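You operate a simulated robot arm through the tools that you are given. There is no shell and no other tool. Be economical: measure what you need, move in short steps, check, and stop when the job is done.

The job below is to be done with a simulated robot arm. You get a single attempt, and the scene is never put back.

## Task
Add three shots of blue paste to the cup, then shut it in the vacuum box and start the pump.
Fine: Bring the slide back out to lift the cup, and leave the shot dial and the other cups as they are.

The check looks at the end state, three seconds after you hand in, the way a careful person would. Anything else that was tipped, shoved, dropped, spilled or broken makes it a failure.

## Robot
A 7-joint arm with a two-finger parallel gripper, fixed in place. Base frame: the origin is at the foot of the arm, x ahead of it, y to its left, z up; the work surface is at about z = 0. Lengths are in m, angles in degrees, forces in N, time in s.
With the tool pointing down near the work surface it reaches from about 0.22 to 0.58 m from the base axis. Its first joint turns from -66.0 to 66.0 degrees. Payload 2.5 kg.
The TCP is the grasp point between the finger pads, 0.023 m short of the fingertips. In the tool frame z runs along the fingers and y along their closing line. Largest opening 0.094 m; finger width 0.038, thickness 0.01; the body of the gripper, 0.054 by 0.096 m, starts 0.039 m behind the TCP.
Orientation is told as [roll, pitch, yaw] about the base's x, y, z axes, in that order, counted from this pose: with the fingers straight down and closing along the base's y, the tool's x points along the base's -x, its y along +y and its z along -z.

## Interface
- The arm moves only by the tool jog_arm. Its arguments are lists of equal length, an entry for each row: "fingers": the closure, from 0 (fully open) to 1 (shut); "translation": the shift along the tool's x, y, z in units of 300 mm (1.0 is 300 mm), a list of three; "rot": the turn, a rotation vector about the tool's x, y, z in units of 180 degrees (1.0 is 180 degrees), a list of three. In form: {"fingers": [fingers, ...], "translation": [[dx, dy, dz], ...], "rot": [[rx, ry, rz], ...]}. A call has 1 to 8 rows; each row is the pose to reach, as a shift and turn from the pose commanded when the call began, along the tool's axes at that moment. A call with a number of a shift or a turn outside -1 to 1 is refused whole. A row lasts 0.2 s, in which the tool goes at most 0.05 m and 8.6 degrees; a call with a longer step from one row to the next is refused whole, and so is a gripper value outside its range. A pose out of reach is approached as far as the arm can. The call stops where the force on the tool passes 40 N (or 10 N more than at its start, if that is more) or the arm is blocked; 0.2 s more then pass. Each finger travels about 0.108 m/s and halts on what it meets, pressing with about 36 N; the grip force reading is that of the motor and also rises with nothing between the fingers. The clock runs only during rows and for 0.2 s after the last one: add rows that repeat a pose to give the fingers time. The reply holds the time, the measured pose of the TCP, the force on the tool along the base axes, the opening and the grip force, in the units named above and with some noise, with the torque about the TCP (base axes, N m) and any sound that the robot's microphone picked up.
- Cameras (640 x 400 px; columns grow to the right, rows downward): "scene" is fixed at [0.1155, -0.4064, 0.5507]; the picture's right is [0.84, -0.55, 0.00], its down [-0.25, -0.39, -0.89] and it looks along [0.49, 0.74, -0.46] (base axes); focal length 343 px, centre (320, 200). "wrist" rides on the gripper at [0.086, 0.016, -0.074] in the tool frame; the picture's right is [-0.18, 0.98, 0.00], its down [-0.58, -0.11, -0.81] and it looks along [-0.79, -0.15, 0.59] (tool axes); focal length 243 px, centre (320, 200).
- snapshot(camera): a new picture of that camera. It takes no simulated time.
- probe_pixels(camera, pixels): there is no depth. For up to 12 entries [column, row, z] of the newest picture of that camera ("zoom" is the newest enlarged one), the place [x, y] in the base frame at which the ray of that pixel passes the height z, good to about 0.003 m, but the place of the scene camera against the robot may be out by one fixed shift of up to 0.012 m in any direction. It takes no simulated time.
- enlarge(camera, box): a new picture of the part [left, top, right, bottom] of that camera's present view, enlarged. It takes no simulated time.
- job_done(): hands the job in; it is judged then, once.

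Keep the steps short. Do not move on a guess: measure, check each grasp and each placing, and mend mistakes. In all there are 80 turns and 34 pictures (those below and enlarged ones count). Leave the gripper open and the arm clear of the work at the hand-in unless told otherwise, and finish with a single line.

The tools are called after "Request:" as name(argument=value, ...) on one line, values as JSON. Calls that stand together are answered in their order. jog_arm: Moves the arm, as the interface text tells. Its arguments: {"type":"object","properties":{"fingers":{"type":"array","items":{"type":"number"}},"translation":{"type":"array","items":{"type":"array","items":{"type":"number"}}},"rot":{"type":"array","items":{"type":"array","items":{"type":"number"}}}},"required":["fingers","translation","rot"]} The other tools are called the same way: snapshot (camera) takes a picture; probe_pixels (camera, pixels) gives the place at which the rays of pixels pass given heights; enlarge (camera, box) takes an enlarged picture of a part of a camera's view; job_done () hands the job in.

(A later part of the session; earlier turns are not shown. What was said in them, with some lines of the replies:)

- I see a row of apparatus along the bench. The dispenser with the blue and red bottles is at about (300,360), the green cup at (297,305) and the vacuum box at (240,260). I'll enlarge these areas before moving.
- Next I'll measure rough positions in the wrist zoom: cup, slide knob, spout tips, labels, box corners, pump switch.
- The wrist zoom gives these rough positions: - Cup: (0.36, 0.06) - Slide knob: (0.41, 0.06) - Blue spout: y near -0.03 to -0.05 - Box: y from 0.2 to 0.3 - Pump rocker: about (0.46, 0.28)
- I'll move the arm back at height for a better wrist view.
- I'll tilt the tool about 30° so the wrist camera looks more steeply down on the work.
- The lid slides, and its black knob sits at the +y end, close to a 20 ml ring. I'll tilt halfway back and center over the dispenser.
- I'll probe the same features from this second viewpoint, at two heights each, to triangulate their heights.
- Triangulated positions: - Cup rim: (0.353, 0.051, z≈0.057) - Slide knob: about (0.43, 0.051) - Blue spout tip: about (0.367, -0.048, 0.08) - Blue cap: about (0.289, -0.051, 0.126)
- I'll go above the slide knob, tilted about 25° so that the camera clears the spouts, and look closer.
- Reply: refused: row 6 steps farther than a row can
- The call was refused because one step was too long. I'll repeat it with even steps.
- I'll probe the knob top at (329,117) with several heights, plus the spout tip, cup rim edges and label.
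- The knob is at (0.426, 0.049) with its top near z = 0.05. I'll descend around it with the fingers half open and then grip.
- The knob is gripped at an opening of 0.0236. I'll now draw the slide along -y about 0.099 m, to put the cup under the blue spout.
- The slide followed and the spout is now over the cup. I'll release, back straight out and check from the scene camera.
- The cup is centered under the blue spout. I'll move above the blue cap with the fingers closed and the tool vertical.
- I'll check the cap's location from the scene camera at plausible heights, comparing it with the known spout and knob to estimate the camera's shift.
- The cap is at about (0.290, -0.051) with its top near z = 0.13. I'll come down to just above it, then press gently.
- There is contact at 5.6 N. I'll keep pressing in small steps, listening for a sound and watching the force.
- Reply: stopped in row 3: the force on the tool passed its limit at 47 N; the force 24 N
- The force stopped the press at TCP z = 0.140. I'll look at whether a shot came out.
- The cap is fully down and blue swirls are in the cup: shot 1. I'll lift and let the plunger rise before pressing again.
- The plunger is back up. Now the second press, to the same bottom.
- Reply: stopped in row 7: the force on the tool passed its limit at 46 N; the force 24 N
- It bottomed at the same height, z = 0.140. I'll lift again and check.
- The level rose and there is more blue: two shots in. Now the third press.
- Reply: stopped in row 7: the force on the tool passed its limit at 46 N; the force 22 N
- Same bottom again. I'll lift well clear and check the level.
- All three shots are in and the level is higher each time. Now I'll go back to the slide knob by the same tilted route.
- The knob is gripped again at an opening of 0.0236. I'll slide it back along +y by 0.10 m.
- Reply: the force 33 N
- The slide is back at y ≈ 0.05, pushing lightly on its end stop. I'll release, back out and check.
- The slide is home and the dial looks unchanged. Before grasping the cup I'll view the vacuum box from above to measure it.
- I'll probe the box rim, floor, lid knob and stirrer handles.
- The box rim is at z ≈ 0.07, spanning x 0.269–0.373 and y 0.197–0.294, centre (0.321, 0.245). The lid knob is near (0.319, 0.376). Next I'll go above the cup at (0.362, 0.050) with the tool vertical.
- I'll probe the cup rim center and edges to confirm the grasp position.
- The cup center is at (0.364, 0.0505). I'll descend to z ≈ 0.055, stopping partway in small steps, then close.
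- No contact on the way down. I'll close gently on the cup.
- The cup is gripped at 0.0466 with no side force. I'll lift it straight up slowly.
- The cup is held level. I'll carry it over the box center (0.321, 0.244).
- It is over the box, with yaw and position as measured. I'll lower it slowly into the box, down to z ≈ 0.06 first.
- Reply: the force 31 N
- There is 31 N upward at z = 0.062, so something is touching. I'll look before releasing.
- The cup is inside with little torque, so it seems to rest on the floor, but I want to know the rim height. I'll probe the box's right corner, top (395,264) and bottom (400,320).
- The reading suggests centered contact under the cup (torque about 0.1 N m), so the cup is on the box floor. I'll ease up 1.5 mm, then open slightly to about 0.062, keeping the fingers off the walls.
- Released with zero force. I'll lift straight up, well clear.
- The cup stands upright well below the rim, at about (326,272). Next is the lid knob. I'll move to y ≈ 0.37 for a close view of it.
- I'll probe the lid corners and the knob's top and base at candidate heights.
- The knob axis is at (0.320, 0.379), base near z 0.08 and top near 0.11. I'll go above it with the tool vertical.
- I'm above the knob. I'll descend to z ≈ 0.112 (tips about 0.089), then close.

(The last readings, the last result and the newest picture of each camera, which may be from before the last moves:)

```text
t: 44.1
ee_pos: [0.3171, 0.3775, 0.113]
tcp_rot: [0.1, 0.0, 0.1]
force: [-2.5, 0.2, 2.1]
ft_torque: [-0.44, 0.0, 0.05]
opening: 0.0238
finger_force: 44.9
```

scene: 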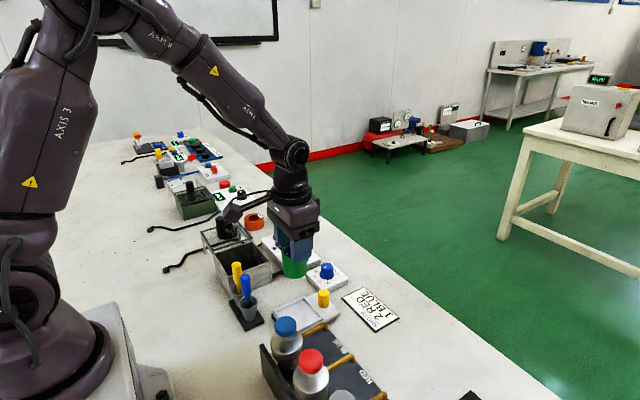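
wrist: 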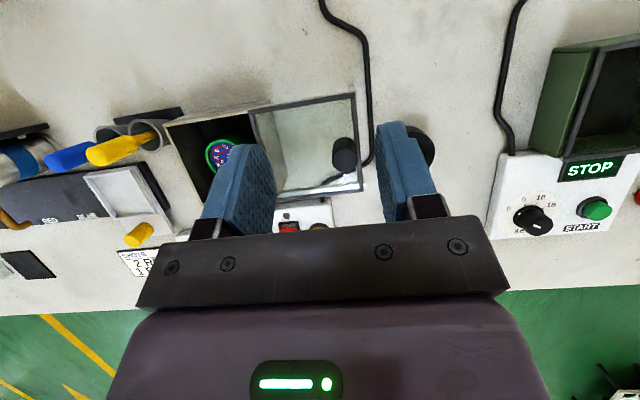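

The knob is gripped (0.0238). I'll draw the lid along -y about 0.10 m over the box.

Request:
jog_arm(fingers=[1, 1, 1, 1, 1, 1, 1, 1], translation=[[0, -0.04, 0], [0, -0.09, 0], [0, -0.14, 0], [0, -0.19, 0], [0, -0.24, 0], [0, -0.28, 0], [0, -0.31, 0], [0, -0.325, 0]], rot=[[0, 0, 0], [0, 0, 0], [0, 0, 0], [0, 0, 0], [0, 0, 0], [0, 0, 0], [0, 0, 0], [0, 0, 0]])

```text
t: 45.9
ee_pos: [0.3161, 0.2804, 0.1119]
tcp_rot: [0.1, 0.0, 0.1]
force: [-13.6, 3.3, 2.3]
ft_torque: [-0.46, 0.8, 0.19]
opening: 0.0236
finger_force: 45.0
```

The lid moved 0.097 m with low force. I'll nudge a few more millimetres to find the end stop.

Request:
jog_arm(fingers=[1, 1, 1, 1], translation=[[0, -0.01, 0], [0, -0.02, 0], [0, -0.03, 0], [0, -0.035, 0]], rot=[[0, 0, 0], [0, 0, 0], [0, 0, 0], [0, 0, 0]])

```text
t: 46.4
ee_pos: [0.3174, 0.2825, 0.1125]
tcp_rot: [0.8, -0.4, 0.5]
force: [2.5, 3.3, -3.0]
ft_torque: [-0.39, 0.35, -0.05]
opening: 0.0234
finger_force: 45.5
stopped in row 2: the force on the tool passed its limit at 44 N (the readings are from after the stop); the commanded pose is now the measured one
```

The end stop is reached and the lid is shut. I'll release, lift, and move for a view of both the lid and the pump switch.

Request:
jog_arm(fingers=[0.5, 0.5, 0.5, 0.5, 0.5, 0.5, 0.5], translation=[[0, 0, 0], [0, 0, 0], [0, 0, -0.1], [0, 0, -0.22], [-0.05, 0, -0.32], [-0.15, 0, -0.36], [-0.15, 0, -0.36]], rot=[[0, 0, 0], [0, 0, 0], [0, 0, 0], [0, 0, 0], [0, 0, 0], [0, 0, 0], [0, 0, 0]])

Request:
snapshot(camera="wrist")

```text
t: 48.0
ee_pos: [0.364, 0.2808, 0.2219]
tcp_rot: [0.8, -0.5, 0.5]
force: [0.7, 0.5, 0.5]
ft_torque: [-0.03, 0.01, 0.0]
opening: 0.0468
finger_force: 0.1
```

```text
3 pictures are left
```

wrist: 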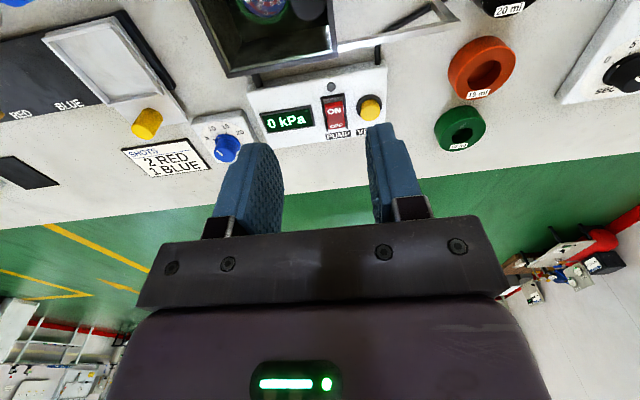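

I'll probe the rocker: ON label (334,108), OFF label (337,127), its edges, and the vent button.

Request:
probe_pixels(camera="wrist", pixels=[[334, 108, 0.035], [337, 127, 0.03], [332, 96, 0.03], [338, 131, 0.03], [324, 113, 0.03], [346, 113, 0.03], [370, 107, 0.04], [252, 92, 0.03], [386, 66, 0.03], [334, 108, 0.045]])

```text
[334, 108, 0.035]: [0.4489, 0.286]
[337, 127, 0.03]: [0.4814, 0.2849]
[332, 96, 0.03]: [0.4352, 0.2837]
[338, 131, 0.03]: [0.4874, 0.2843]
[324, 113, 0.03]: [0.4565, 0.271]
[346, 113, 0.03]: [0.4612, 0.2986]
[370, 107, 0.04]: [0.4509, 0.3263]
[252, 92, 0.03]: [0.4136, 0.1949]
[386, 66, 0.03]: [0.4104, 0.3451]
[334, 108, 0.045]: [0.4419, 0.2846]
```

The rocker spans x 0.437–0.485 at y ≈ 0.285, with the ON end near x 0.447. With 25° of tilt the closed fingertips' outer corner presses just that end. I'll go to a hover above it first.

Request:
jog_arm(fingers=[1, 1, 1, 1, 1], translation=[[-0.062, 0.0035, 0.06], [-0.124, 0.007, 0.15], [-0.186, 0.01, 0.25], [-0.248, 0.014, 0.37], [-0.248, 0.014, 0.386]], rot=[[0, 0.035, 0], [0, 0.07, 0], [0, 0.106, 0], [0, 0.1417, 0], [0, 0.1417, 0]])

```text
t: 49.2
ee_pos: [0.4375, 0.2852, 0.1074]
tcp_rot: [0.9, 25.2, 0.9]
force: [0.8, -0.3, 0.0]
ft_torque: [-0.02, 0.0, -0.03]
opening: 0.0
finger_force: 36.3
```

I'll press down vertically in small steps until the rocker moves.

Request:
jog_arm(fingers=[1, 1, 1, 1, 1, 1, 1], translation=[[-0.024, 0, 0.045], [-0.047, 0, 0.0905], [-0.054, 0, 0.105], [-0.06, 0, 0.118], [-0.066, 0, 0.13], [-0.071, 0, 0.139], [-0.075, 0, 0.148]], rot=[[0, 0, 0], [0, 0, 0], [0, 0, 0], [0, 0, 0], [0, 0, 0], [0, 0, 0], [0, 0, 0]])

```text
t: 50.9
ee_pos: [0.4384, 0.2876, 0.0612]
tcp_rot: [0.9, 25.3, 0.9]
force: [-1.4, -1.1, 3.2]
ft_torque: [-0.04, 0.04, -0.03]
opening: 0.0
finger_force: 35.8
heard: click
stopped in row 7: the force on the tool passed its limit at 46 N (the readings are from after the stop); the commanded pose is now the measured one
```

A click was heard. I'll retract straight up and check the display and switch.

Request:
jog_arm(fingers=[1, 1, 1, 0.5, 0, 0, 0], translation=[[0.02, 0, -0.04], [0.07, 0, -0.14], [0.1, 0, -0.28], [0.1, 0, -0.42], [0.1, 0, -0.56], [0.1, 0, -0.7], [0.1, 0, -0.7]], rot=[[0, 0, 0], [0, 0, 0], [0, 0, 0], [0, 0, 0], [0, 0, 0], [0, 0, 0], [0, 0, 0]])

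Request:
enlarge(camera="scene", box=[190, 200, 350, 330])

```text
t: 52.5
ee_pos: [0.4593, 0.2713, 0.2293]
tcp_rot: [0.9, 25.4, 0.9]
force: [-0.2, 0.1, -0.3]
ft_torque: [-0.04, -0.03, -0.03]
opening: 0.0941
finger_force: 0.1
out of reach, approached as far as the arm can: row 4, 5, 6, 7
```

```text
3.08 times, centred on (270, 265) of scene
```

zoom: 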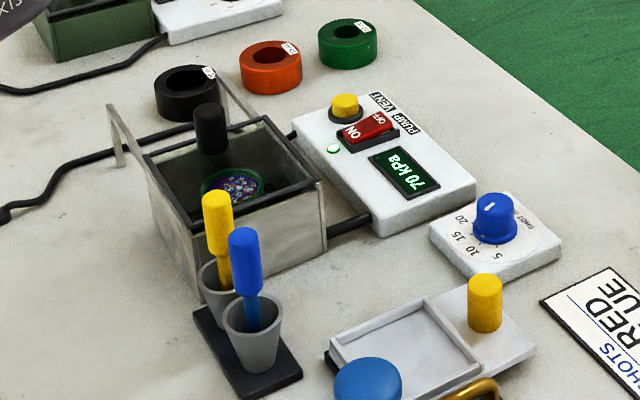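

The lid is shut, the switch is ON, the lamp is lit and the display reads 70 kPa. I'll take one last overall look.

Request:
snapshot(camera="scene")

```text
1 pictures are left
```

scene: 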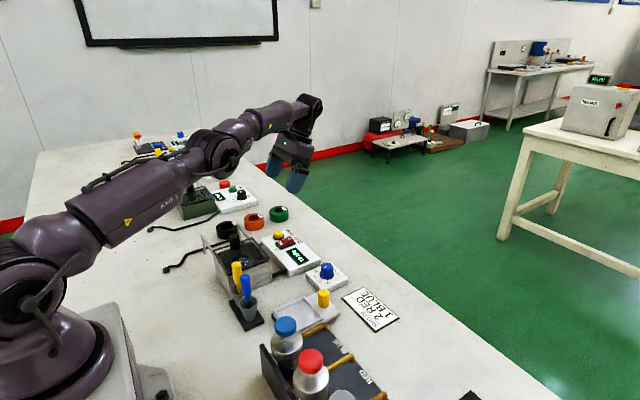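

Everything is in place and the arm is clear with the gripper open, so I'm handing in.

Request:
job_done()

```text
The job is handed in.
```

Three shots of blue paste are in the cup, the slide is back out, the cup is shut in the vacuum box, and the pump is running at 70 kPa.
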